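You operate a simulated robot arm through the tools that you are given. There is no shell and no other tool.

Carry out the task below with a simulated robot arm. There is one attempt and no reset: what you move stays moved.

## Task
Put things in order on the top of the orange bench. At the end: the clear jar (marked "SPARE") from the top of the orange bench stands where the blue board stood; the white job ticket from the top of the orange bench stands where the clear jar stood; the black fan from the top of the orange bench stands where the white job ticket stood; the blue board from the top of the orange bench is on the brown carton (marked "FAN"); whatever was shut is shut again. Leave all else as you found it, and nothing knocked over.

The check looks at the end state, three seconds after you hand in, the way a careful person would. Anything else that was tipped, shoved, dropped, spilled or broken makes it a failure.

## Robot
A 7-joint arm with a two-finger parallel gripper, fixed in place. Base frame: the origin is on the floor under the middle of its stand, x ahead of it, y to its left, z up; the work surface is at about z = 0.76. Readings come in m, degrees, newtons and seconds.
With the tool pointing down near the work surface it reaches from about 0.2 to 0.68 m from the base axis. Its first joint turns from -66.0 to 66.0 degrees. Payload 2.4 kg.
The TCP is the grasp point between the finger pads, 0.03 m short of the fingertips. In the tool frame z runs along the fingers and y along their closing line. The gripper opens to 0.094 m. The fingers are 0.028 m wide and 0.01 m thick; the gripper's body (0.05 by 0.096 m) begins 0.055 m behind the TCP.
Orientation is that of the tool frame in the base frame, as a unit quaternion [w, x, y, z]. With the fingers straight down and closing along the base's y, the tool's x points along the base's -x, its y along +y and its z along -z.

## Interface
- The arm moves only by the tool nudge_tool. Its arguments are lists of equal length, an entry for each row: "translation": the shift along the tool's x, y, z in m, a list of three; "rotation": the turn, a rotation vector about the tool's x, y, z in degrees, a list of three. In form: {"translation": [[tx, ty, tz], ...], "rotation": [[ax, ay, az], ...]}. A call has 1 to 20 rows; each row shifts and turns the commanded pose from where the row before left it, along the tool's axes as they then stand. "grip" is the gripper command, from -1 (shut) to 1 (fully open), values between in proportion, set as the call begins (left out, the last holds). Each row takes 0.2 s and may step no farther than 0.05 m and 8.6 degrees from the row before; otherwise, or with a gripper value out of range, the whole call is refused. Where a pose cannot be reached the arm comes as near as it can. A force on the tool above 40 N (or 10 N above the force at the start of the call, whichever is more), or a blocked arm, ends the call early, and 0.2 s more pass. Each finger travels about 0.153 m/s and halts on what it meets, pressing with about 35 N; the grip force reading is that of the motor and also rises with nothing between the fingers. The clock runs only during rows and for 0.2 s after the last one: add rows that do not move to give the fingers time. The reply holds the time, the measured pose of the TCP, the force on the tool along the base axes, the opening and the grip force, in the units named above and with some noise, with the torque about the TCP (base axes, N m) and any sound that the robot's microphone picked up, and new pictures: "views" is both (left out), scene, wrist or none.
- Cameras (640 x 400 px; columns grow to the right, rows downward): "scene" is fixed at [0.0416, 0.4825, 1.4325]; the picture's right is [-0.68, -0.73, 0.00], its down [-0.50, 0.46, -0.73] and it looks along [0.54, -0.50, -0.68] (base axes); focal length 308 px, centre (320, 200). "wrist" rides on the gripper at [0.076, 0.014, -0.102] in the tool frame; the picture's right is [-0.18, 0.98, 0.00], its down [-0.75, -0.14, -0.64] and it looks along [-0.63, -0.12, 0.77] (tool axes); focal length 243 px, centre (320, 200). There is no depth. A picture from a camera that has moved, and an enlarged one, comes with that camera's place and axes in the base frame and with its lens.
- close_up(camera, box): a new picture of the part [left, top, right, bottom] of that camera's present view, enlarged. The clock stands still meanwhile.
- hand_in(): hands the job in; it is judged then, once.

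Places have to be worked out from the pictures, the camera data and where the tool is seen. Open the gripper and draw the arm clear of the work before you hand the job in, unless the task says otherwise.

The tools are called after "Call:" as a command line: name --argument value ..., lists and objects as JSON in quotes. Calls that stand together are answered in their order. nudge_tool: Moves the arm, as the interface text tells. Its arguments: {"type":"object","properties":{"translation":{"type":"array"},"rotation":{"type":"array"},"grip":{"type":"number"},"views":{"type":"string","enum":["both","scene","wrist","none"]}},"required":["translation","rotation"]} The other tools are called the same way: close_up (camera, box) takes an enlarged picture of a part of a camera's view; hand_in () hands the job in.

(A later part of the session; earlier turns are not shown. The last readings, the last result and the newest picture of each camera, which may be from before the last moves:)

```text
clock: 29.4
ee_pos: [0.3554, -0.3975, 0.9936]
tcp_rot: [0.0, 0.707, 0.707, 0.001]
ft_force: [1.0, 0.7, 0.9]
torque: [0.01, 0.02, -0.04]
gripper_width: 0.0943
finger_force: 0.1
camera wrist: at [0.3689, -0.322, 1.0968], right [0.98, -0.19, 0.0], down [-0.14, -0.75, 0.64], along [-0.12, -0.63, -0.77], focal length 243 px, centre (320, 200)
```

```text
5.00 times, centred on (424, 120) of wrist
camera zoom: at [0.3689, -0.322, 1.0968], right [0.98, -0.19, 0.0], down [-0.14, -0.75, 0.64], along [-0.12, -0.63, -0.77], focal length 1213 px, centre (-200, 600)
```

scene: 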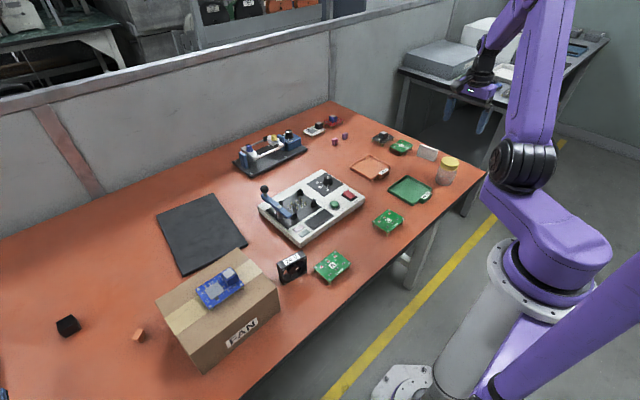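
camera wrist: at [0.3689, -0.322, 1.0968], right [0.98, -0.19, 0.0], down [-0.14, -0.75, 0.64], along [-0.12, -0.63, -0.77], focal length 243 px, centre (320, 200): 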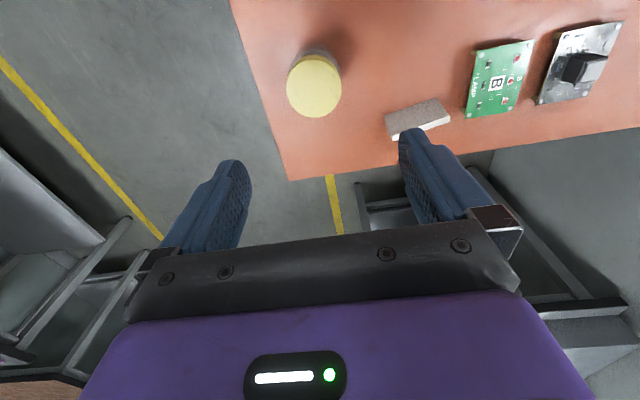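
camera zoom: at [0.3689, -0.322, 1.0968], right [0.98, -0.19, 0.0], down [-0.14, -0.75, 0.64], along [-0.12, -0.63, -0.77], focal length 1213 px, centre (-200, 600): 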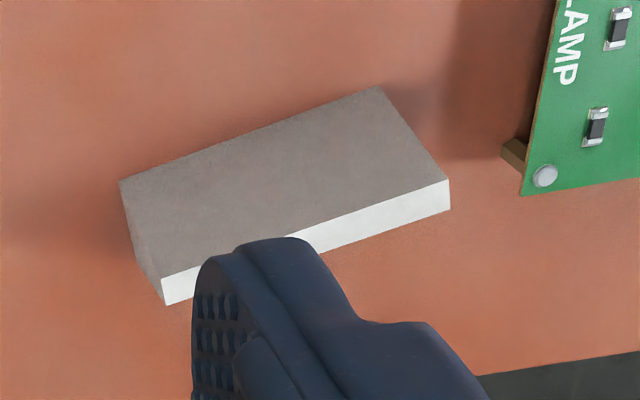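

Jar centre is about (0.351, -0.394) with the lid top near 0.84. The ticket is a wedge with base 0.070×0.023 m centred near (0.470, -0.469), long axis ~13° off x. I lower over the jar to z≈0.905, correcting a few millimetres.

Call:
nudge_tool --translation '[[0.003, -0.004, 0.03], [0, 0, 0.03], [0, 0, 0.03], [0, 0, 0]]' --rotation '[[0, 0, 0], [0, 0, 0], [0, 0, 0], [0, 0, 0]]'

Call:
close_up --camera "wrist" --box '[200, 40, 440, 190]'

Call:
close_up --camera "scene" --box '[400, 80, 528, 200]'

```text
clock: 30.4
ee_pos: [0.3511, -0.3949, 0.9042]
tcp_rot: [0.0, 0.707, 0.707, 0.0]
ft_force: [0.3, -0.2, -0.1]
torque: [-0.03, -0.03, 0.0]
gripper_width: 0.0943
finger_force: 0.1
camera wrist: at [0.3652, -0.3191, 1.0063], right [0.98, -0.18, 0.0], down [-0.14, -0.75, 0.64], along [-0.12, -0.63, -0.77], focal length 243 px, centre (320, 200)
```

scene: 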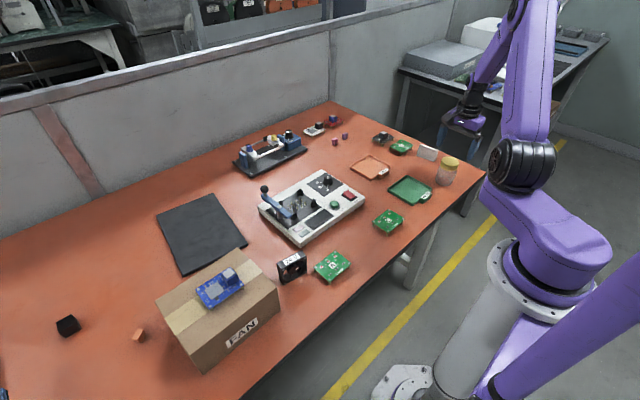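
wrist: 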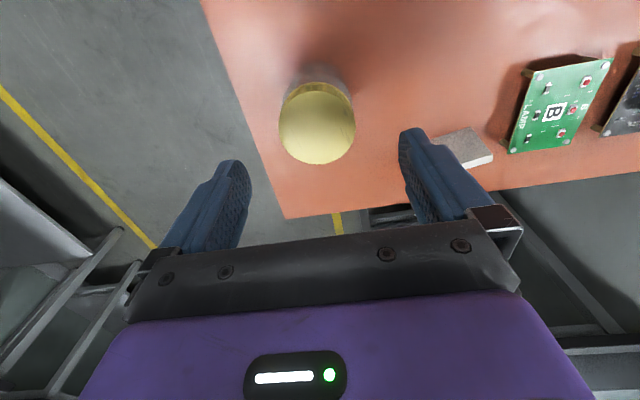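

```text
2.67 times, centred on (320, 115) of wrist
camera zoom: at [0.3652, -0.3191, 1.0063], right [0.98, -0.18, 0.0], down [-0.14, -0.75, 0.64], along [-0.12, -0.63, -0.77], focal length 647 px, centre (320, 427)
```

zoom: 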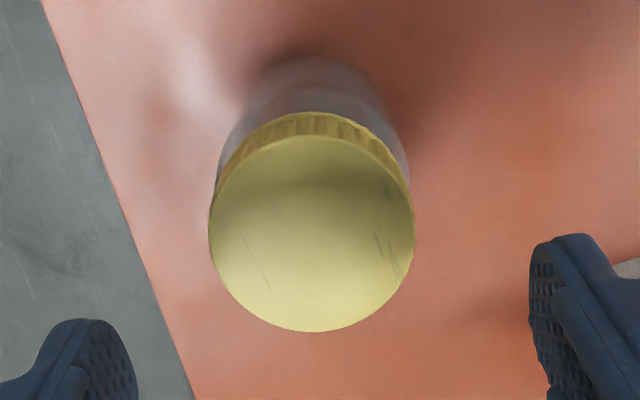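

```text
3.33 times, centred on (464, 140) of scene
camera zoom: at [0.0416, 0.4825, 1.4325], right [-0.68, -0.73, 0.0], down [-0.5, 0.46, -0.73], along [0.54, -0.5, -0.68], focal length 1025 px, centre (-160, 400)
```

zoom: 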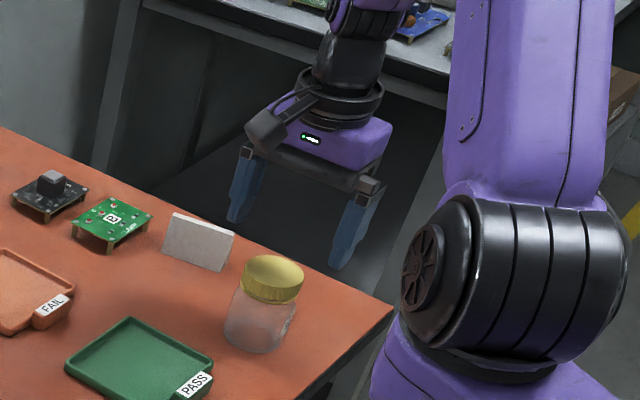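

The jar is centred within ~3 mm of the tool. I descend with open fingers to TCP z≈0.803, which leaves ~1 cm between lid and palm.

Call:
nudge_tool --translation '[[0.001, -0.0005, 0.03], [0, 0, 0.03], [0, 0, 0.025], [0, 0, 0.015], [0, 0, 0]]' --rotation '[[0, 0, 0], [0, 0, 0], [0, 0, 0], [0, 0, 0], [0, 0, 0]]' --views "wrist"

Call:
close_up --camera "scene" --box '[400, 110, 496, 200]'

```text
clock: 31.6
ee_pos: [0.3495, -0.3945, 0.803]
tcp_rot: [0.0, 0.707, 0.707, 0.0]
ft_force: [-0.4, -0.7, 0.4]
torque: [0.01, 0.0, -0.01]
gripper_width: 0.0941
finger_force: 0.0
camera wrist: at [0.364, -0.318, 0.9042], right [0.98, -0.18, 0.0], down [-0.14, -0.75, 0.64], along [-0.12, -0.63, -0.77], focal length 243 px, centre (320, 200)
```

wrist: 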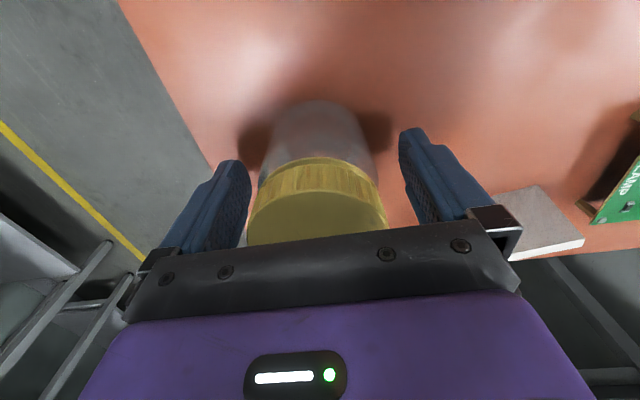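

```text
4.44 times, centred on (448, 155) of scene
camera zoom: at [0.0416, 0.4825, 1.4325], right [-0.68, -0.73, 0.0], down [-0.5, 0.46, -0.73], along [0.54, -0.5, -0.68], focal length 1367 px, centre (-249, 400)
```

zoom: 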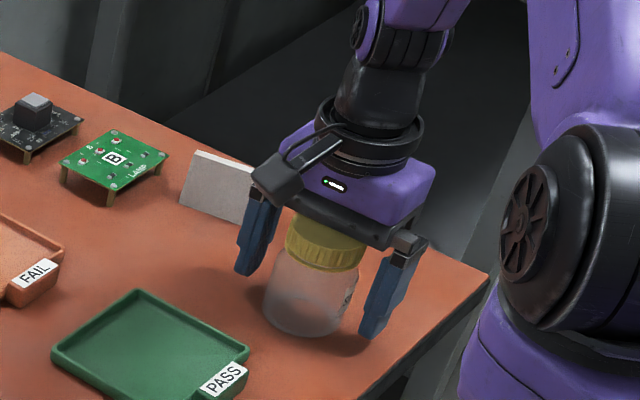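

No contact and the jar is between the fingers. I close the gripper.

Call:
nudge_tool --translation '[[0, 0, 0], [0, 0, 0], [0, 0, 0], [0, 0, 0]]' --rotation '[[0, 0, 0], [0, 0, 0], [0, 0, 0], [0, 0, 0]]' --grip -1 --views "wrist"

Call:
close_up --camera "scene" --box '[400, 110, 496, 200]'

```text
clock: 32.6
ee_pos: [0.3499, -0.3924, 0.8012]
tcp_rot: [0.0, 0.707, 0.708, 0.0]
ft_force: [0.4, -0.8, 0.1]
torque: [0.01, -0.01, 0.01]
gripper_width: 0.0595
finger_force: 34.8
camera wrist: at [0.3639, -0.3179, 0.9044], right [0.98, -0.18, 0.0], down [-0.14, -0.75, 0.64], along [-0.12, -0.63, -0.77], focal length 243 px, centre (320, 200)
```

wrist: 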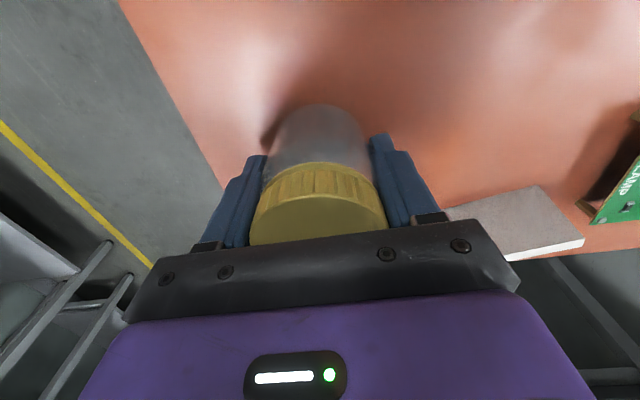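

```text
4.44 times, centred on (448, 155) of scene
camera zoom: at [0.0416, 0.4825, 1.4325], right [-0.68, -0.73, 0.0], down [-0.5, 0.46, -0.73], along [0.54, -0.5, -0.68], focal length 1367 px, centre (-249, 400)
```

zoom: 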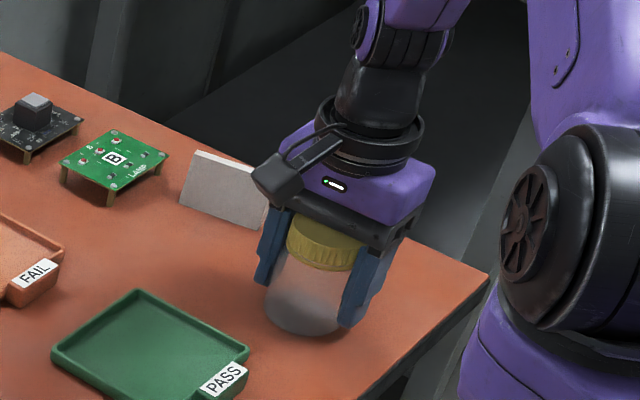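

Held at 0.0595 m, 34.8 N. I lift the jar slowly and check.

Call:
nudge_tool --translation '[[0, 0, -0.004], [0, 0, -0.008], [0, 0, -0.018], [0, 0, -0.03], [0, 0, 0]]' --rotation '[[0, 0, 0], [0, 0, 0], [0, 0, 0], [0, 0, 0], [0, 0, 0]]' --views "wrist"

Call:
close_up --camera "scene" --box '[400, 90, 496, 180]'

```text
clock: 33.8
ee_pos: [0.3487, -0.3924, 0.8639]
tcp_rot: [0.0, 0.707, 0.707, -0.001]
ft_force: [-0.6, 0.0, -0.5]
torque: [0.0, -0.01, 0.02]
gripper_width: 0.0591
finger_force: 35.2
camera wrist: at [0.3631, -0.3173, 0.967], right [0.98, -0.18, 0.0], down [-0.14, -0.75, 0.64], along [-0.12, -0.63, -0.77], focal length 243 px, centre (320, 200)
```

wrist: 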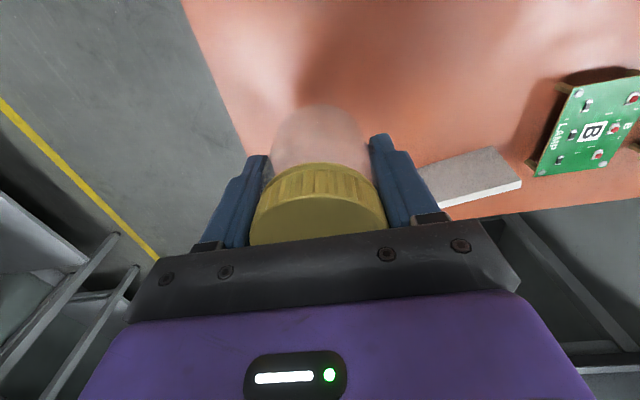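

```text
4.44 times, centred on (448, 135) of scene
camera zoom: at [0.0416, 0.4825, 1.4325], right [-0.68, -0.73, 0.0], down [-0.5, 0.46, -0.73], along [0.54, -0.5, -0.68], focal length 1367 px, centre (-249, 489)
```

zoom: 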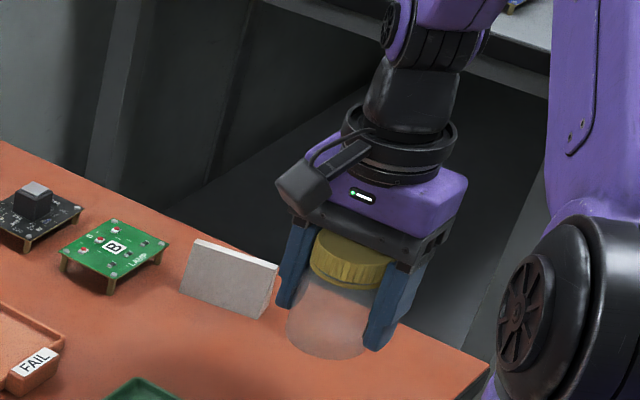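

The jar is lifted upright. I raise to z≈0.95 and carry it to above the board's old place (0.354, 0.029).

Call:
nudge_tool --translation '[[0, 0, -0.0425], [0, 0, -0.0425], [0.0422, 0.0005, 0], [0.0422, 0.0005, 0], [0.0422, 0.0005, 0], [0.0422, 0.0005, 0], [0.0422, 0.0005, 0], [0.0422, 0.0005, 0], [0.0422, 0.0005, 0], [0.0422, 0.0005, 0], [0.0422, 0.0005, 0], [0.0422, 0.0005, 0], [0, 0, 0], [0, 0, 0]]' --rotation '[[0, 0, 0], [0, 0, 0], [0, 0, 0], [0, 0, 0], [0, 0, 0], [0, 0, 0], [0, 0, 0], [0, 0, 0], [0, 0, 0], [0, 0, 0], [0, 0, 0], [0, 0, 0], [0, 0, 0], [0, 0, 0]]'

```text
clock: 36.8
ee_pos: [0.3523, 0.0287, 0.9483]
tcp_rot: [0.0, 0.707, 0.707, 0.0]
ft_force: [0.0, -0.4, -1.8]
torque: [-0.01, 0.0, -0.02]
gripper_width: 0.0591
finger_force: 35.3
camera wrist: at [0.3675, 0.104, 1.0513], right [0.98, -0.18, 0.0], down [-0.14, -0.75, 0.64], along [-0.12, -0.63, -0.77], focal length 243 px, centre (320, 200)
```

scene: 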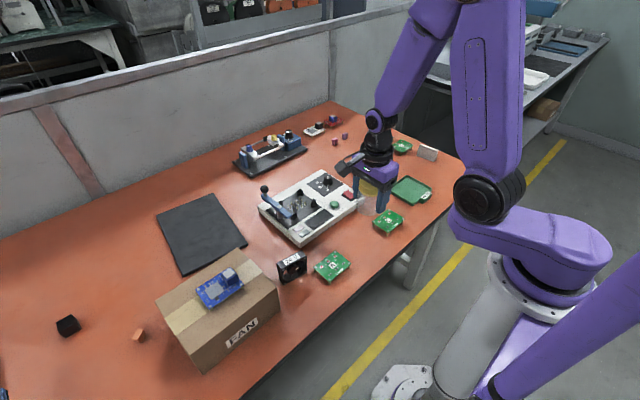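
wrist: 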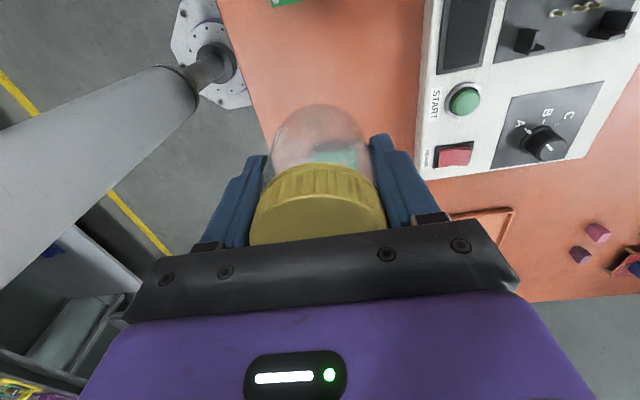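

The jar hangs over the free spot between boards A and C. I lower to about 1 cm above touchdown (expected TCP 0.802).

Call:
nudge_tool --translation '[[0, 0.002, 0.04], [0, 0, 0.04], [0, 0, 0.03], [0, 0, 0.02], [0, 0, 0.008], [0, 0, 0]]' --rotation '[[0, 0, 0], [0, 0, 0], [0, 0, 0], [0, 0, 0], [0, 0, 0], [0, 0, 0]]' --views "wrist"

Call:
close_up --camera "scene" --box '[316, 180, 428, 270]'

```text
clock: 38.2
ee_pos: [0.3565, 0.0298, 0.8104]
tcp_rot: [0.0, 0.707, 0.707, 0.0]
ft_force: [0.7, -0.6, -0.3]
torque: [0.0, 0.0, -0.02]
gripper_width: 0.0589
finger_force: 34.6
camera wrist: at [0.3704, 0.1047, 0.9136], right [0.98, -0.18, 0.0], down [-0.14, -0.75, 0.64], along [-0.12, -0.63, -0.77], focal length 243 px, centre (320, 200)
```

wrist: 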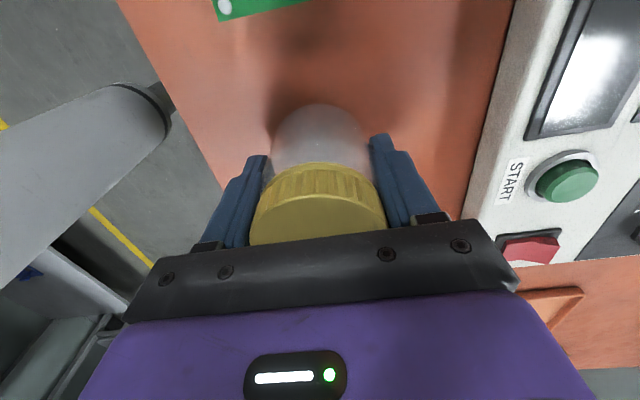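

```text
4.44 times, centred on (372, 225) of scene
camera zoom: at [0.0416, 0.4825, 1.4325], right [-0.68, -0.73, 0.0], down [-0.5, 0.46, -0.73], along [0.54, -0.5, -0.68], focal length 1367 px, centre (89, 89)
```

zoom: 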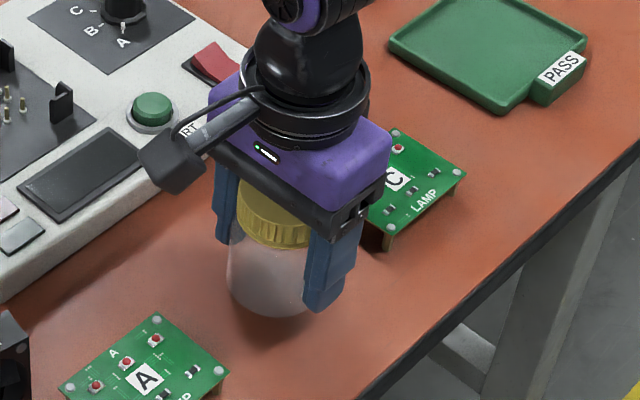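

About 9 mm to go. I lower 6 mm, then single millimetres.

Call:
nudge_tool --translation '[[0, 0, 0.002], [0, 0, 0.002], [0, 0, 0.002], [0, 0, 0]]' --rotation '[[0, 0, 0], [0, 0, 0], [0, 0, 0], [0, 0, 0]]' --views "none"

Call:
nudge_tool --translation '[[0, 0, 0.001], [0, 0, 0]]' --rotation '[[0, 0, 0], [0, 0, 0]]' --views "none"

Call:
nudge_tool --translation '[[0, 0, 0.001], [0, 0, 0]]' --rotation '[[0, 0, 0], [0, 0, 0]]' --views "none"

```text
clock: 39.2
ee_pos: [0.3568, 0.0288, 0.8052]
tcp_rot: [-0.001, 0.707, 0.707, 0.0]
ft_force: [0.5, -0.7, -1.0]
torque: [0.02, -0.03, -0.03]
gripper_width: 0.0592
finger_force: 34.6
```

```text
clock: 39.8
ee_pos: [0.3574, 0.0297, 0.8024]
tcp_rot: [0.0, 0.707, 0.707, 0.0]
ft_force: [-0.3, 0.6, -1.4]
torque: [-0.01, 0.02, 0.01]
gripper_width: 0.0594
finger_force: 34.6
```

```text
clock: 40.4
ee_pos: [0.3566, 0.0282, 0.8031]
tcp_rot: [-0.001, 0.707, 0.707, 0.0]
ft_force: [-0.2, -0.7, -0.3]
torque: [0.03, 0.02, 0.03]
gripper_width: 0.0592
finger_force: 35.0
```

No touch yet at about 0.803. Continuing in 1 mm steps.

Call:
nudge_tool --translation '[[0, 0, 0.001], [0, 0, 0]]' --rotation '[[0, 0, 0], [0, 0, 0]]' --views "none"

Call:
nudge_tool --translation '[[0, 0, 0.0007], [0, 0, 0]]' --rotation '[[0, 0, 0], [0, 0, 0]]' --views "none"

Call:
close_up --camera "scene" --box '[316, 190, 428, 280]'

```text
clock: 41.0
ee_pos: [0.3558, 0.0293, 0.8023]
tcp_rot: [0.0, 0.706, 0.708, -0.001]
ft_force: [0.6, -0.6, -0.7]
torque: [0.02, 0.02, 0.01]
gripper_width: 0.059
finger_force: 35.0
```

```text
clock: 41.6
ee_pos: [0.3571, 0.0276, 0.8011]
tcp_rot: [0.0, 0.707, 0.707, 0.001]
ft_force: [-1.8, -0.7, 8.5]
torque: [-0.06, -0.04, -0.01]
gripper_width: 0.0592
finger_force: 35.3
```

```text
4.44 times, centred on (372, 235) of scene
camera zoom: at [0.0414, 0.4825, 1.4325], right [-0.68, -0.73, 0.0], down [-0.5, 0.46, -0.73], along [0.54, -0.5, -0.68], focal length 1367 px, centre (89, 44)
```

zoom: 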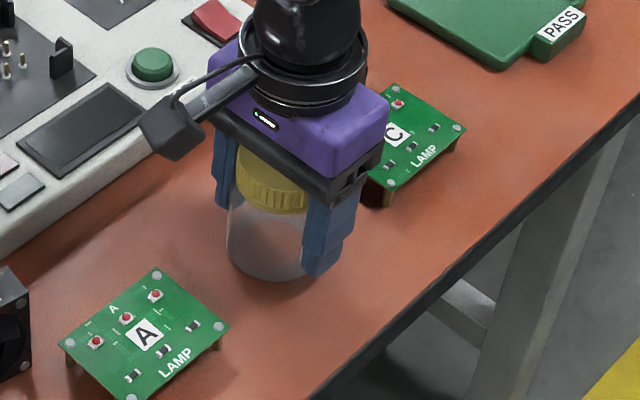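

Touchdown (8.5 N). I open the gripper and wait.

Call:
nudge_tool --translation '[[0, 0, 0], [0, 0, 0], [0, 0, 0]]' --rotation '[[0, 0, 0], [0, 0, 0], [0, 0, 0]]' --grip 1 --views "wrist"

Call:
close_up --camera "scene" --box '[316, 190, 428, 280]'

```text
clock: 42.4
ee_pos: [0.3562, 0.029, 0.7999]
tcp_rot: [0.0, 0.708, 0.707, 0.0]
ft_force: [-0.3, 0.0, 0.3]
torque: [0.0, -0.01, -0.02]
gripper_width: 0.094
finger_force: 0.1
camera wrist: at [0.3707, 0.1042, 0.9041], right [0.98, -0.18, 0.0], down [-0.14, -0.75, 0.64], along [-0.12, -0.63, -0.77], focal length 243 px, centre (320, 200)
```

wrist: 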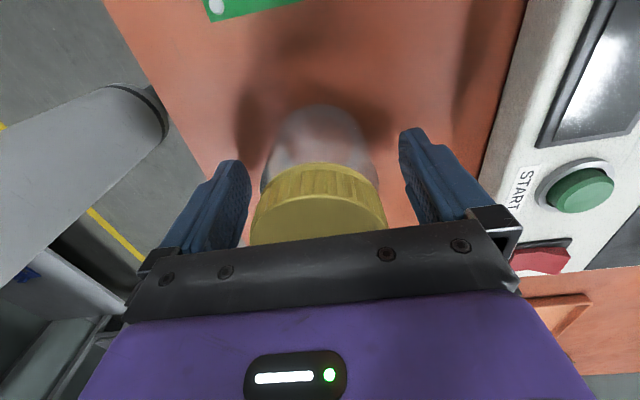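

```text
4.44 times, centred on (372, 235) of scene
camera zoom: at [0.0416, 0.4825, 1.4325], right [-0.68, -0.73, 0.0], down [-0.5, 0.46, -0.73], along [0.54, -0.5, -0.68], focal length 1367 px, centre (89, 44)
```

zoom: 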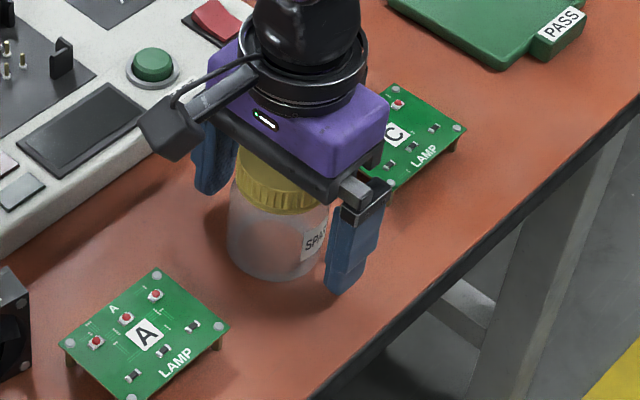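

The jar stands free with the fingers open. I rise straight up and travel over to the ticket near (0.47, -0.469) at z≈0.95.

Call:
nudge_tool --translation '[[0, 0, -0.02], [0, 0, -0.04], [0, 0, -0.045], [0, 0, -0.045], [-0.0453, 0.0103, 0], [-0.0453, 0.0103, 0], [-0.0453, 0.0103, 0], [-0.0453, 0.0103, 0], [-0.0453, 0.0103, 0], [-0.0453, 0.0103, 0], [-0.0453, 0.0103, 0], [-0.0453, 0.0103, 0], [-0.0453, 0.0103, 0], [-0.0453, 0.0103, 0], [-0.0453, 0.0103, 0], [0, 0, 0], [0, 0, 0]]' --rotation '[[0, 0, 0], [0, 0, 0], [0, 0, 0], [0, 0, 0], [0, 0, 0], [0, 0, 0], [0, 0, 0], [0, 0, 0], [0, 0, 0], [0, 0, 0], [0, 0, 0], [0, 0, 0], [0, 0, 0], [0, 0, 0], [0, 0, 0], [0, 0, 0], [0, 0, 0]]'

Call:
close_up --camera "scene" --box '[316, 190, 428, 280]'

Call:
close_up --camera "wrist" --box '[200, 20, 456, 180]'

```text
clock: 46.0
ee_pos: [0.469, -0.4692, 0.9541]
tcp_rot: [0.0, 0.706, 0.708, 0.0]
ft_force: [-0.3, 0.8, -0.2]
torque: [-0.03, 0.01, -0.01]
gripper_width: 0.094
finger_force: 0.0
camera wrist: at [0.4831, -0.3937, 1.0568], right [0.98, -0.18, 0.0], down [-0.14, -0.75, 0.64], along [-0.12, -0.63, -0.77], focal length 243 px, centre (320, 200)
```

scene: 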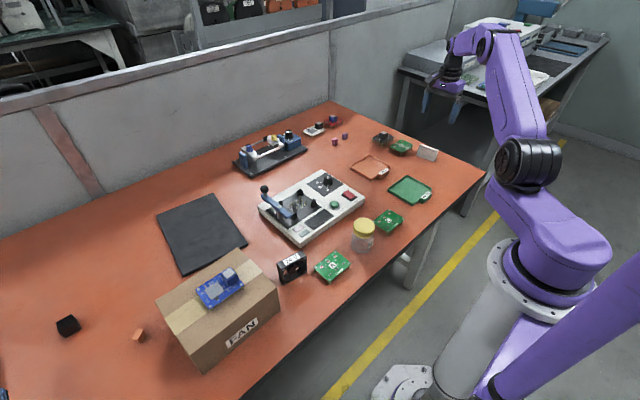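
wrist: 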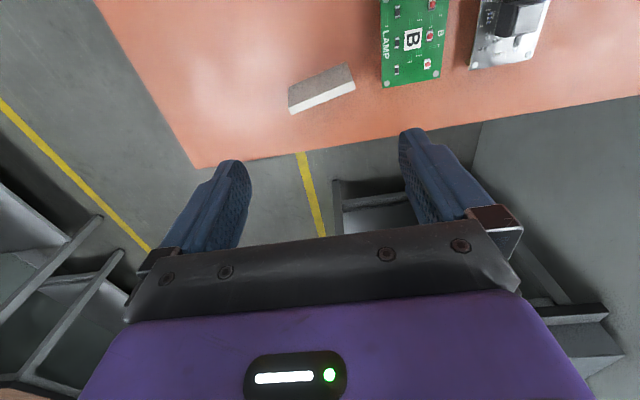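

```text
4.44 times, centred on (372, 235) of scene
camera zoom: at [0.0416, 0.4825, 1.4325], right [-0.68, -0.73, 0.0], down [-0.5, 0.46, -0.73], along [0.54, -0.5, -0.68], focal length 1367 px, centre (89, 44)
```

zoom: 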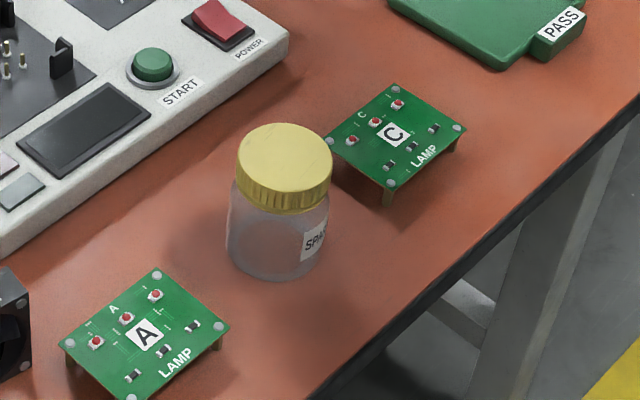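

```text
2.50 times, centred on (328, 100) of wrist
camera zoom: at [0.4831, -0.3937, 1.0568], right [0.98, -0.18, 0.0], down [-0.14, -0.75, 0.64], along [-0.12, -0.63, -0.77], focal length 606 px, centre (300, 450)
```

zoom: 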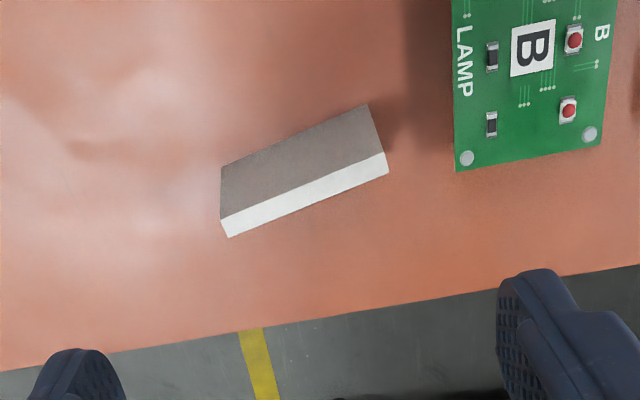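

The jar stands cleanly in the board's old place. I enlarge the ticket to get its exact axis and place.

Call:
close_up --camera "wrist" --box '[272, 50, 400, 130]'

```text
5.00 times, centred on (336, 90) of wrist
camera zoom: at [0.4831, -0.3937, 1.0568], right [0.98, -0.18, 0.0], down [-0.14, -0.75, 0.64], along [-0.12, -0.63, -0.77], focal length 1213 px, centre (240, 750)
```

zoom: 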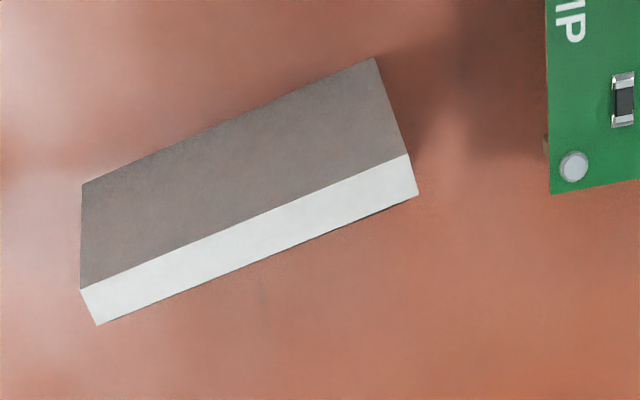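

The ticket is centred at about (0.470, -0.469), long axis 11° from x, 0.070 long, 0.045 high. I turn the tool 11° to close along that axis, narrow the opening to ~0.086 so as to clear board B, and lower part way.

Call:
nudge_tool --translation '[[0, 0, 0], [0, 0, 0], [0, 0.0005, 0.04], [0, 0, 0.04], [0, 0, 0.03], [0, 0, 0]]' --rotation '[[0, 0, -5.5], [0, 0, -5.5], [0, 0, 0], [0, 0, 0], [0, 0, 0], [0, 0, 0]]' --grip 0.83

Call:
close_up --camera "wrist" --box '[200, 80, 440, 230]'

Call:
close_up --camera "scene" --box '[376, 80, 488, 180]'

```text
clock: 47.4
ee_pos: [0.4704, -0.4692, 0.8427]
tcp_rot: [0.0, 0.636, 0.772, 0.001]
ft_force: [0.4, 0.2, -0.4]
torque: [-0.03, -0.05, -0.01]
gripper_width: 0.0859
finger_force: 0.2
camera wrist: at [0.4701, -0.3922, 0.9451], right [1.0, 0.01, 0.0], down [0.0, -0.77, 0.64], along [0.0, -0.64, -0.77], focal length 243 px, centre (320, 200)
```

scene: 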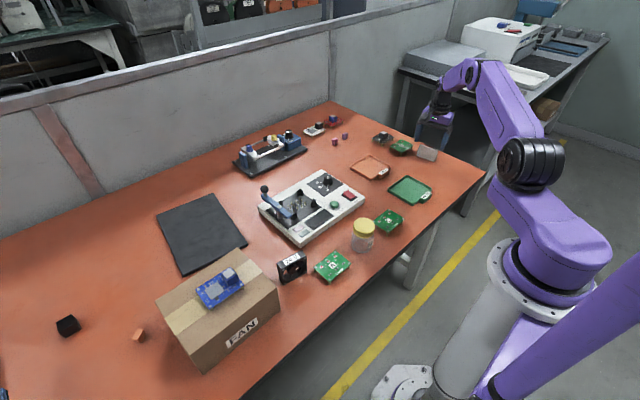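
wrist: 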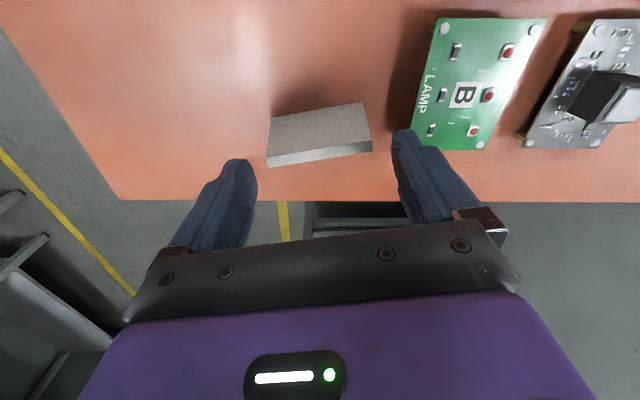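

```text
2.67 times, centred on (320, 155) of wrist
camera zoom: at [0.4701, -0.3922, 0.9451], right [1.0, 0.01, 0.0], down [0.0, -0.77, 0.64], along [0.0, -0.64, -0.77], focal length 647 px, centre (320, 320)
```

zoom: 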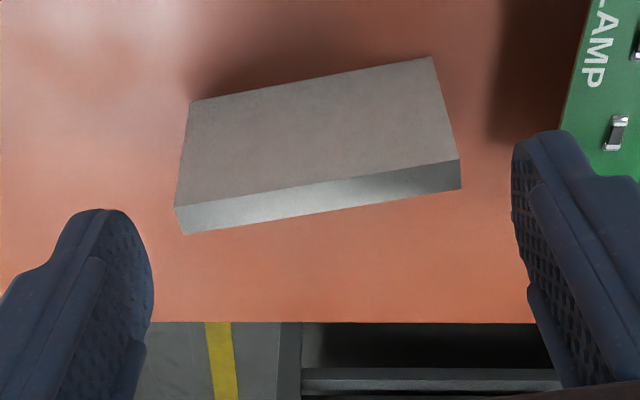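

```text
4.00 times, centred on (432, 130) of scene
camera zoom: at [0.0416, 0.4825, 1.4325], right [-0.68, -0.73, 0.0], down [-0.5, 0.46, -0.73], along [0.54, -0.5, -0.68], focal length 1230 px, centre (-128, 480)
```

zoom: 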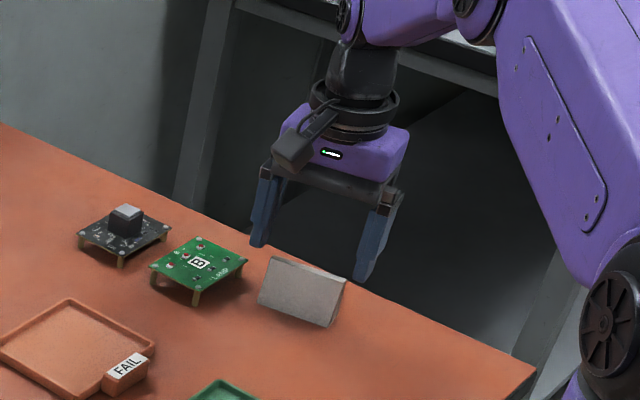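

The measured centre (0.4697, -0.4692) matches the tool, and board B's edge is ~13 mm outside the right finger. I lower to TCP ≈0.796.

Call:
nudge_tool --translation '[[0, -0.0005, 0.02], [0, 0, 0.015], [0, 0, 0.008], [0, 0, 0.004], [0, 0, 0]]' --rotation '[[0, 0, 0], [0, 0, 0], [0, 0, 0], [0, 0, 0], [0, 0, 0]]' --views "wrist"

Call:
close_up --camera "scene" --box '[376, 100, 472, 180]'

```text
clock: 48.6
ee_pos: [0.47, -0.4694, 0.7947]
tcp_rot: [0.0, 0.636, 0.772, 0.0]
ft_force: [-0.2, 0.3, 0.3]
torque: [-0.02, -0.01, -0.02]
gripper_width: 0.0861
finger_force: 0.1
camera wrist: at [0.4697, -0.3927, 0.8971], right [1.0, 0.01, 0.0], down [0.0, -0.77, 0.64], along [0.0, -0.64, -0.77], focal length 243 px, centre (320, 200)
```

wrist: 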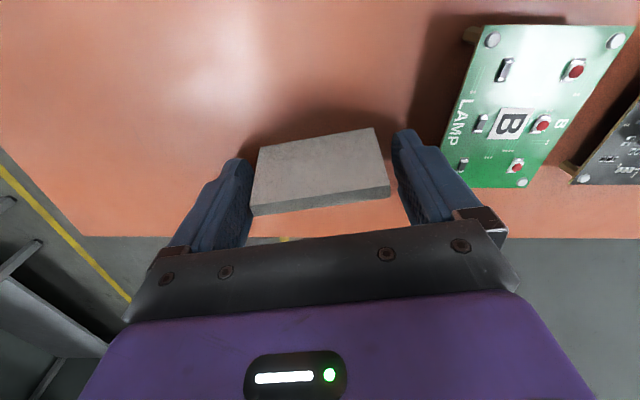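

```text
5.00 times, centred on (424, 140) of scene
camera zoom: at [0.0416, 0.4825, 1.4325], right [-0.68, -0.73, 0.0], down [-0.5, 0.46, -0.73], along [0.54, -0.5, -0.68], focal length 1538 px, centre (-200, 500)
```

zoom: 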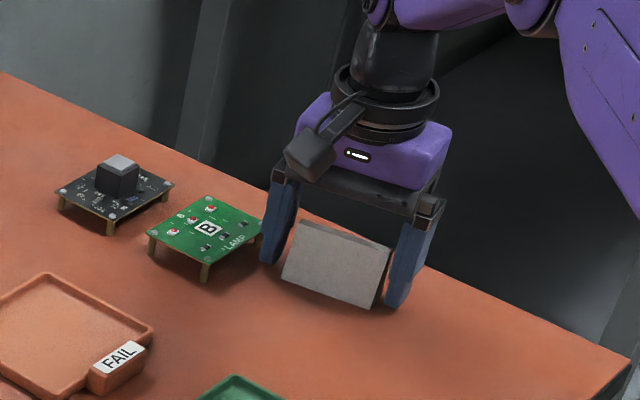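

The ticket is between the fingers, none touching board B. I close the gripper on its ends.

Call:
nudge_tool --translation '[[0, 0, 0], [0, 0, 0], [0, 0, 0], [0, 0, 0]]' --rotation '[[0, 0, 0], [0, 0, 0], [0, 0, 0], [0, 0, 0]]' --grip -1 --views "wrist"

Call:
close_up --camera "wrist" --box '[200, 80, 440, 230]'

```text
clock: 49.6
ee_pos: [0.4705, -0.4706, 0.7943]
tcp_rot: [0.0, 0.636, 0.771, -0.001]
ft_force: [0.0, -0.4, 0.1]
torque: [0.0, -0.01, -0.01]
gripper_width: 0.068
finger_force: 35.3
camera wrist: at [0.4698, -0.3927, 0.8973], right [1.0, 0.01, 0.0], down [0.0, -0.77, 0.64], along [0.0, -0.64, -0.77], focal length 243 px, centre (320, 200)
```

wrist: 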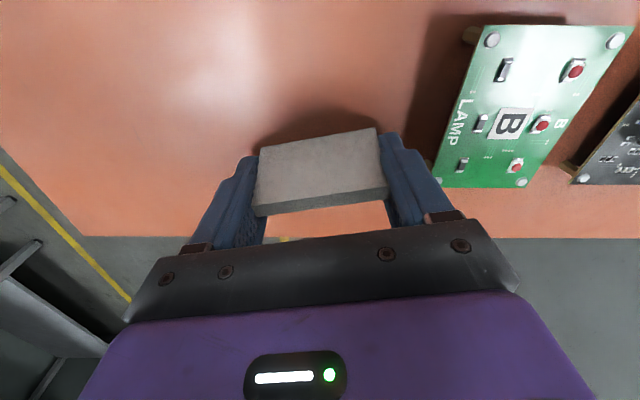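

```text
2.67 times, centred on (320, 155) of wrist
camera zoom: at [0.4698, -0.3927, 0.8973], right [1.0, 0.01, 0.0], down [0.0, -0.77, 0.64], along [0.0, -0.64, -0.77], focal length 647 px, centre (320, 320)
```

zoom: 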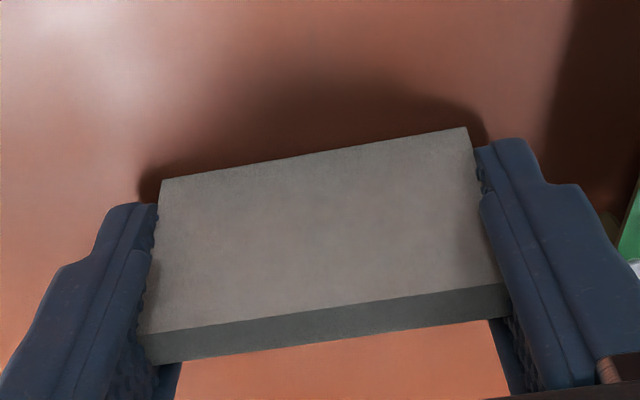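

Ticket held at 0.068 m. I lift it slowly to z≈0.90.

Call:
nudge_tool --translation '[[0, 0, -0.004], [0, 0, -0.008], [0, 0, -0.018], [0, 0, -0.035], [0, 0, -0.04], [0, 0, 0]]' --rotation '[[0, 0, 0], [0, 0, 0], [0, 0, 0], [0, 0, 0], [0, 0, 0], [0, 0, 0]]' --views "wrist"

Call:
close_up --camera "scene" --box '[376, 80, 488, 180]'

```text
clock: 51.0
ee_pos: [0.4718, -0.4699, 0.9]
tcp_rot: [0.0, 0.637, 0.771, 0.001]
ft_force: [-0.6, -0.7, 0.6]
torque: [0.0, -0.01, 0.03]
gripper_width: 0.0681
finger_force: 35.1
camera wrist: at [0.4701, -0.3936, 1.0029], right [1.0, 0.01, 0.0], down [0.01, -0.77, 0.64], along [0.0, -0.64, -0.77], focal length 243 px, centre (320, 200)
```

wrist: 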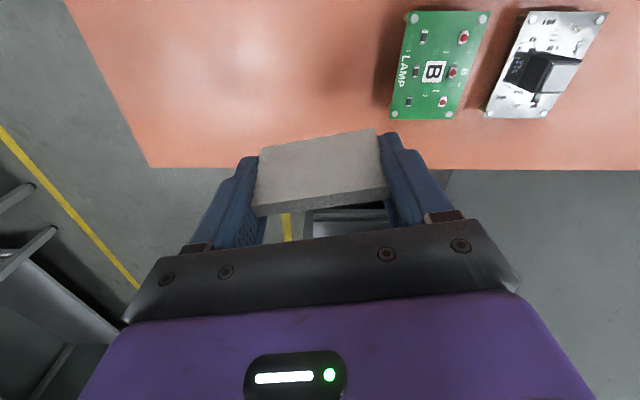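

```text
4.00 times, centred on (432, 130) of scene
camera zoom: at [0.0416, 0.4825, 1.4325], right [-0.68, -0.73, 0.0], down [-0.5, 0.46, -0.73], along [0.54, -0.5, -0.68], focal length 1230 px, centre (-128, 480)
```

zoom: 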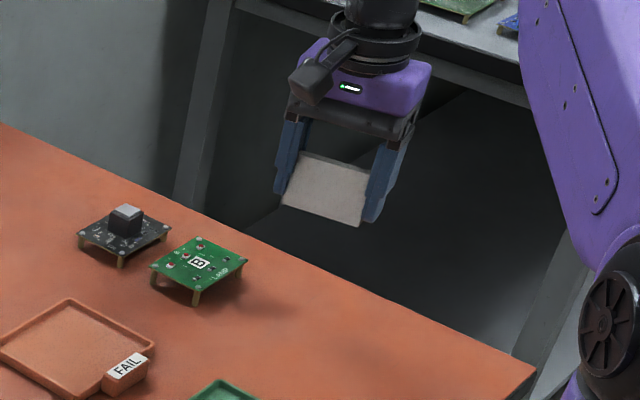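

The ticket is held upright. I carry it to the jar's old place (0.350, -0.393).

Call:
nudge_tool --translation '[[0.0246, -0.026, 0], [0.0246, -0.026, 0], [0.0246, -0.026, 0], [0.0246, -0.026, 0], [0, 0, 0], [0, 0, 0]]' --rotation '[[0, 0, 0], [0, 0, 0], [0, 0, 0], [0, 0, 0], [0, 0, 0], [0, 0, 0]]'

```text
clock: 52.4
ee_pos: [0.3499, -0.3943, 0.8991]
tcp_rot: [-0.001, 0.636, 0.772, 0.001]
ft_force: [-0.1, 0.2, -0.1]
torque: [-0.01, 0.03, -0.01]
gripper_width: 0.0682
finger_force: 34.2
camera wrist: at [0.3487, -0.317, 1.003], right [1.0, 0.01, 0.0], down [0.01, -0.77, 0.64], along [0.0, -0.64, -0.77], focal length 243 px, centre (320, 200)
```

scene: 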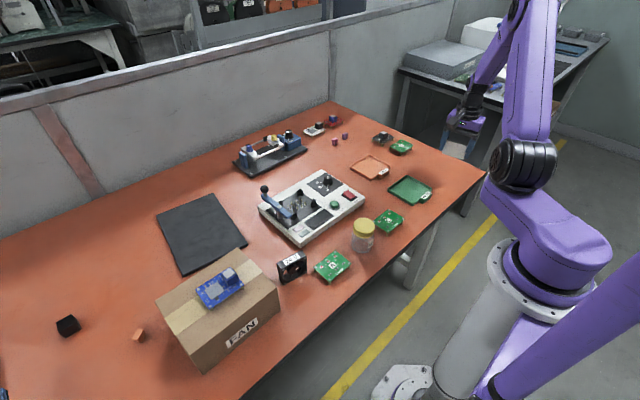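
wrist: 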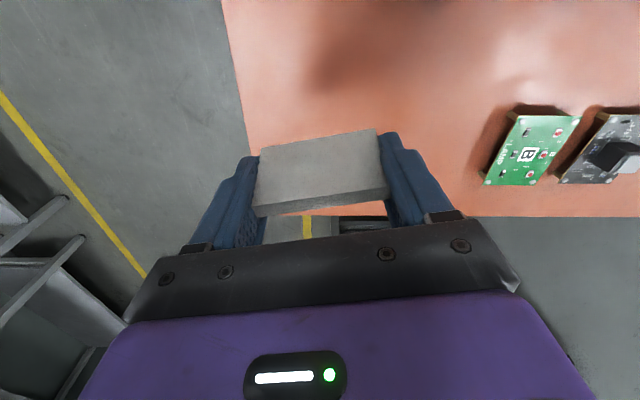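

Over the jar's old place. I lower to about 7 mm above touchdown (expected TCP ≈0.7945).

Call:
nudge_tool --translation '[[0, 0, 0.035], [0, 0, 0.03], [0, 0, 0.02], [0, 0, 0.012], [0, 0, 0]]' --rotation '[[0, 0, 0], [0, 0, 0], [0, 0, 0], [0, 0, 0], [0, 0, 0]]' --views "none"

Call:
nudge_tool --translation '[[0, 0, 0.002], [0, 0, 0.002], [0, 0, 0]]' --rotation '[[0, 0, 0], [0, 0, 0], [0, 0, 0]]' --views "none"

Call:
close_up --camera "scene" --box '[400, 110, 496, 200]'

```text
clock: 53.6
ee_pos: [0.3499, -0.3926, 0.8012]
tcp_rot: [0.0, 0.636, 0.772, 0.0]
ft_force: [-0.4, -0.4, -0.2]
torque: [0.01, 0.0, 0.02]
gripper_width: 0.0682
finger_force: 34.8
```

```text
clock: 54.4
ee_pos: [0.3484, -0.3936, 0.7979]
tcp_rot: [0.0, 0.636, 0.772, 0.001]
ft_force: [-0.4, -0.6, -1.0]
torque: [0.02, -0.02, -0.02]
gripper_width: 0.0684
finger_force: 35.0
```

```text
4.44 times, centred on (448, 155) of scene
camera zoom: at [0.0416, 0.4825, 1.4325], right [-0.68, -0.73, 0.0], down [-0.5, 0.46, -0.73], along [0.54, -0.5, -0.68], focal length 1367 px, centre (-249, 400)
```

zoom: 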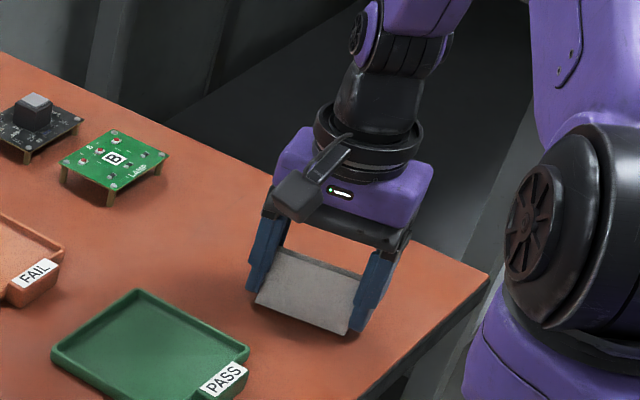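

Close to the table and level. I take single-millimetre steps until touchdown.

Call:
nudge_tool --translation '[[0, 0, 0.001], [0, 0, 0]]' --rotation '[[0, 0, 0], [0, 0, 0]]' --views "none"

Call:
nudge_tool --translation '[[0, 0, 0.001], [0, 0, 0]]' --rotation '[[0, 0, 0], [0, 0, 0]]' --views "none"

Call:
nudge_tool --translation '[[0, 0, 0.0007], [0, 0, 0]]' --rotation '[[0, 0, 0], [0, 0, 0]]' --views "none"

```text
clock: 55.0
ee_pos: [0.3488, -0.3926, 0.7959]
tcp_rot: [-0.001, 0.636, 0.772, 0.0]
ft_force: [0.5, 0.3, 0.3]
torque: [0.02, 0.01, -0.02]
gripper_width: 0.0682
finger_force: 34.8
```

```text
clock: 55.6
ee_pos: [0.3489, -0.3922, 0.7968]
tcp_rot: [-0.001, 0.636, 0.772, 0.0]
ft_force: [-0.8, -0.4, -0.4]
torque: [0.04, -0.02, 0.03]
gripper_width: 0.0682
finger_force: 35.3
```

```text
clock: 56.2
ee_pos: [0.349, -0.3933, 0.7958]
tcp_rot: [0.0, 0.636, 0.771, 0.0]
ft_force: [-0.5, -0.2, 0.2]
torque: [0.03, 0.01, 0.02]
gripper_width: 0.0683
finger_force: 34.8
```

No contact yet at ~0.7955. I continue.

Call:
nudge_tool --translation '[[0, 0, 0.0007], [0, 0, 0]]' --rotation '[[0, 0, 0], [0, 0, 0]]' --views "none"

Call:
nudge_tool --translation '[[0, 0, 0.0007], [0, 0, 0]]' --rotation '[[0, 0, 0], [0, 0, 0]]' --views "none"

Call:
close_up --camera "scene" --box '[416, 140, 480, 190]'

```text
clock: 56.8
ee_pos: [0.3507, -0.3936, 0.7954]
tcp_rot: [0.0, 0.637, 0.771, 0.001]
ft_force: [-0.3, 0.5, -0.9]
torque: [0.02, 0.0, -0.01]
gripper_width: 0.0682
finger_force: 35.1
```

```text
clock: 57.4
ee_pos: [0.3488, -0.3927, 0.7943]
tcp_rot: [0.0, 0.636, 0.771, 0.001]
ft_force: [0.3, 0.2, -0.3]
torque: [-0.03, 0.01, -0.01]
gripper_width: 0.0681
finger_force: 35.0
```

```text
8.00 times, centred on (448, 165) of scene
camera zoom: at [0.0416, 0.4825, 1.4325], right [-0.68, -0.73, 0.0], down [-0.5, 0.46, -0.73], along [0.54, -0.5, -0.68], focal length 2460 px, centre (-704, 480)
```

zoom: 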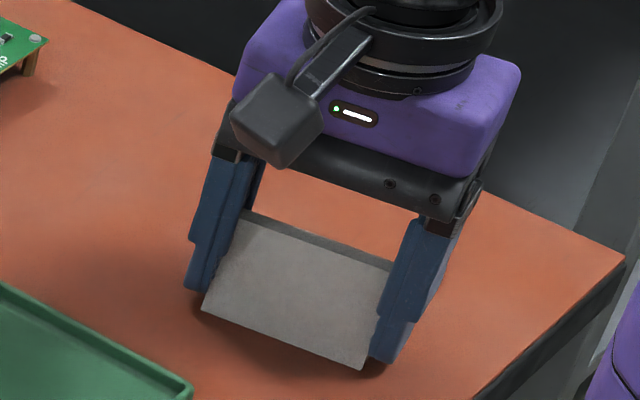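

I'm now at the same commanded height as at the grasp; I step another 0.7 mm at a time.

Call:
nudge_tool --translation '[[0, 0, 0.0007], [0, 0, 0]]' --rotation '[[0, 0, 0], [0, 0, 0]]' --views "none"

Call:
nudge_tool --translation '[[0, 0, 0], [0, 0, 0]]' --rotation '[[0, 0, 0], [0, 0, 0]]' --views "none"

```text
clock: 58.0
ee_pos: [0.3497, -0.3926, 0.7929]
tcp_rot: [0.0, 0.636, 0.772, 0.0]
ft_force: [-0.9, 0.7, 3.8]
torque: [0.02, 0.0, -0.03]
gripper_width: 0.068
finger_force: 35.1
```

```text
clock: 58.6
ee_pos: [0.3495, -0.3932, 0.7924]
tcp_rot: [0.0, 0.636, 0.772, 0.0]
ft_force: [0.5, -0.7, 5.2]
torque: [-0.02, -0.05, 0.0]
gripper_width: 0.0685
finger_force: 34.7
```

Touchdown (about 5 N). I open the fingers to ~0.086 and let it settle.

Call:
nudge_tool --translation '[[0, 0, 0], [0, 0, 0], [0, 0, 0]]' --rotation '[[0, 0, 0], [0, 0, 0], [0, 0, 0]]' --grip 0.9 --views "wrist"

Call:
close_up --camera "scene" --box '[416, 140, 480, 190]'

```text
clock: 59.4
ee_pos: [0.3502, -0.3925, 0.7922]
tcp_rot: [-0.001, 0.636, 0.771, 0.0]
ft_force: [-0.2, -0.1, -0.3]
torque: [-0.02, 0.02, -0.02]
gripper_width: 0.0893
finger_force: 0.1
camera wrist: at [0.3484, -0.316, 0.8963], right [1.0, 0.01, 0.0], down [0.01, -0.77, 0.64], along [0.0, -0.64, -0.77], focal length 243 px, centre (320, 200)
```

wrist: 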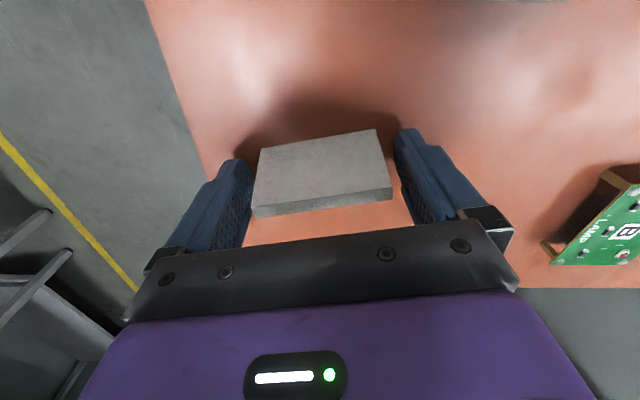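

```text
8.00 times, centred on (448, 165) of scene
camera zoom: at [0.0416, 0.4825, 1.4325], right [-0.68, -0.73, 0.0], down [-0.5, 0.46, -0.73], along [0.54, -0.5, -0.68], focal length 2460 px, centre (-704, 480)
```

zoom: 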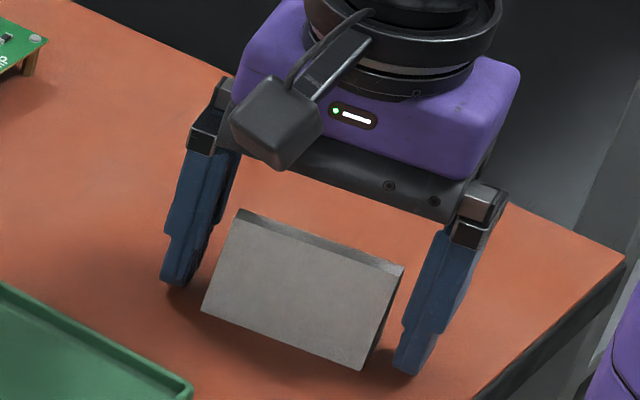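

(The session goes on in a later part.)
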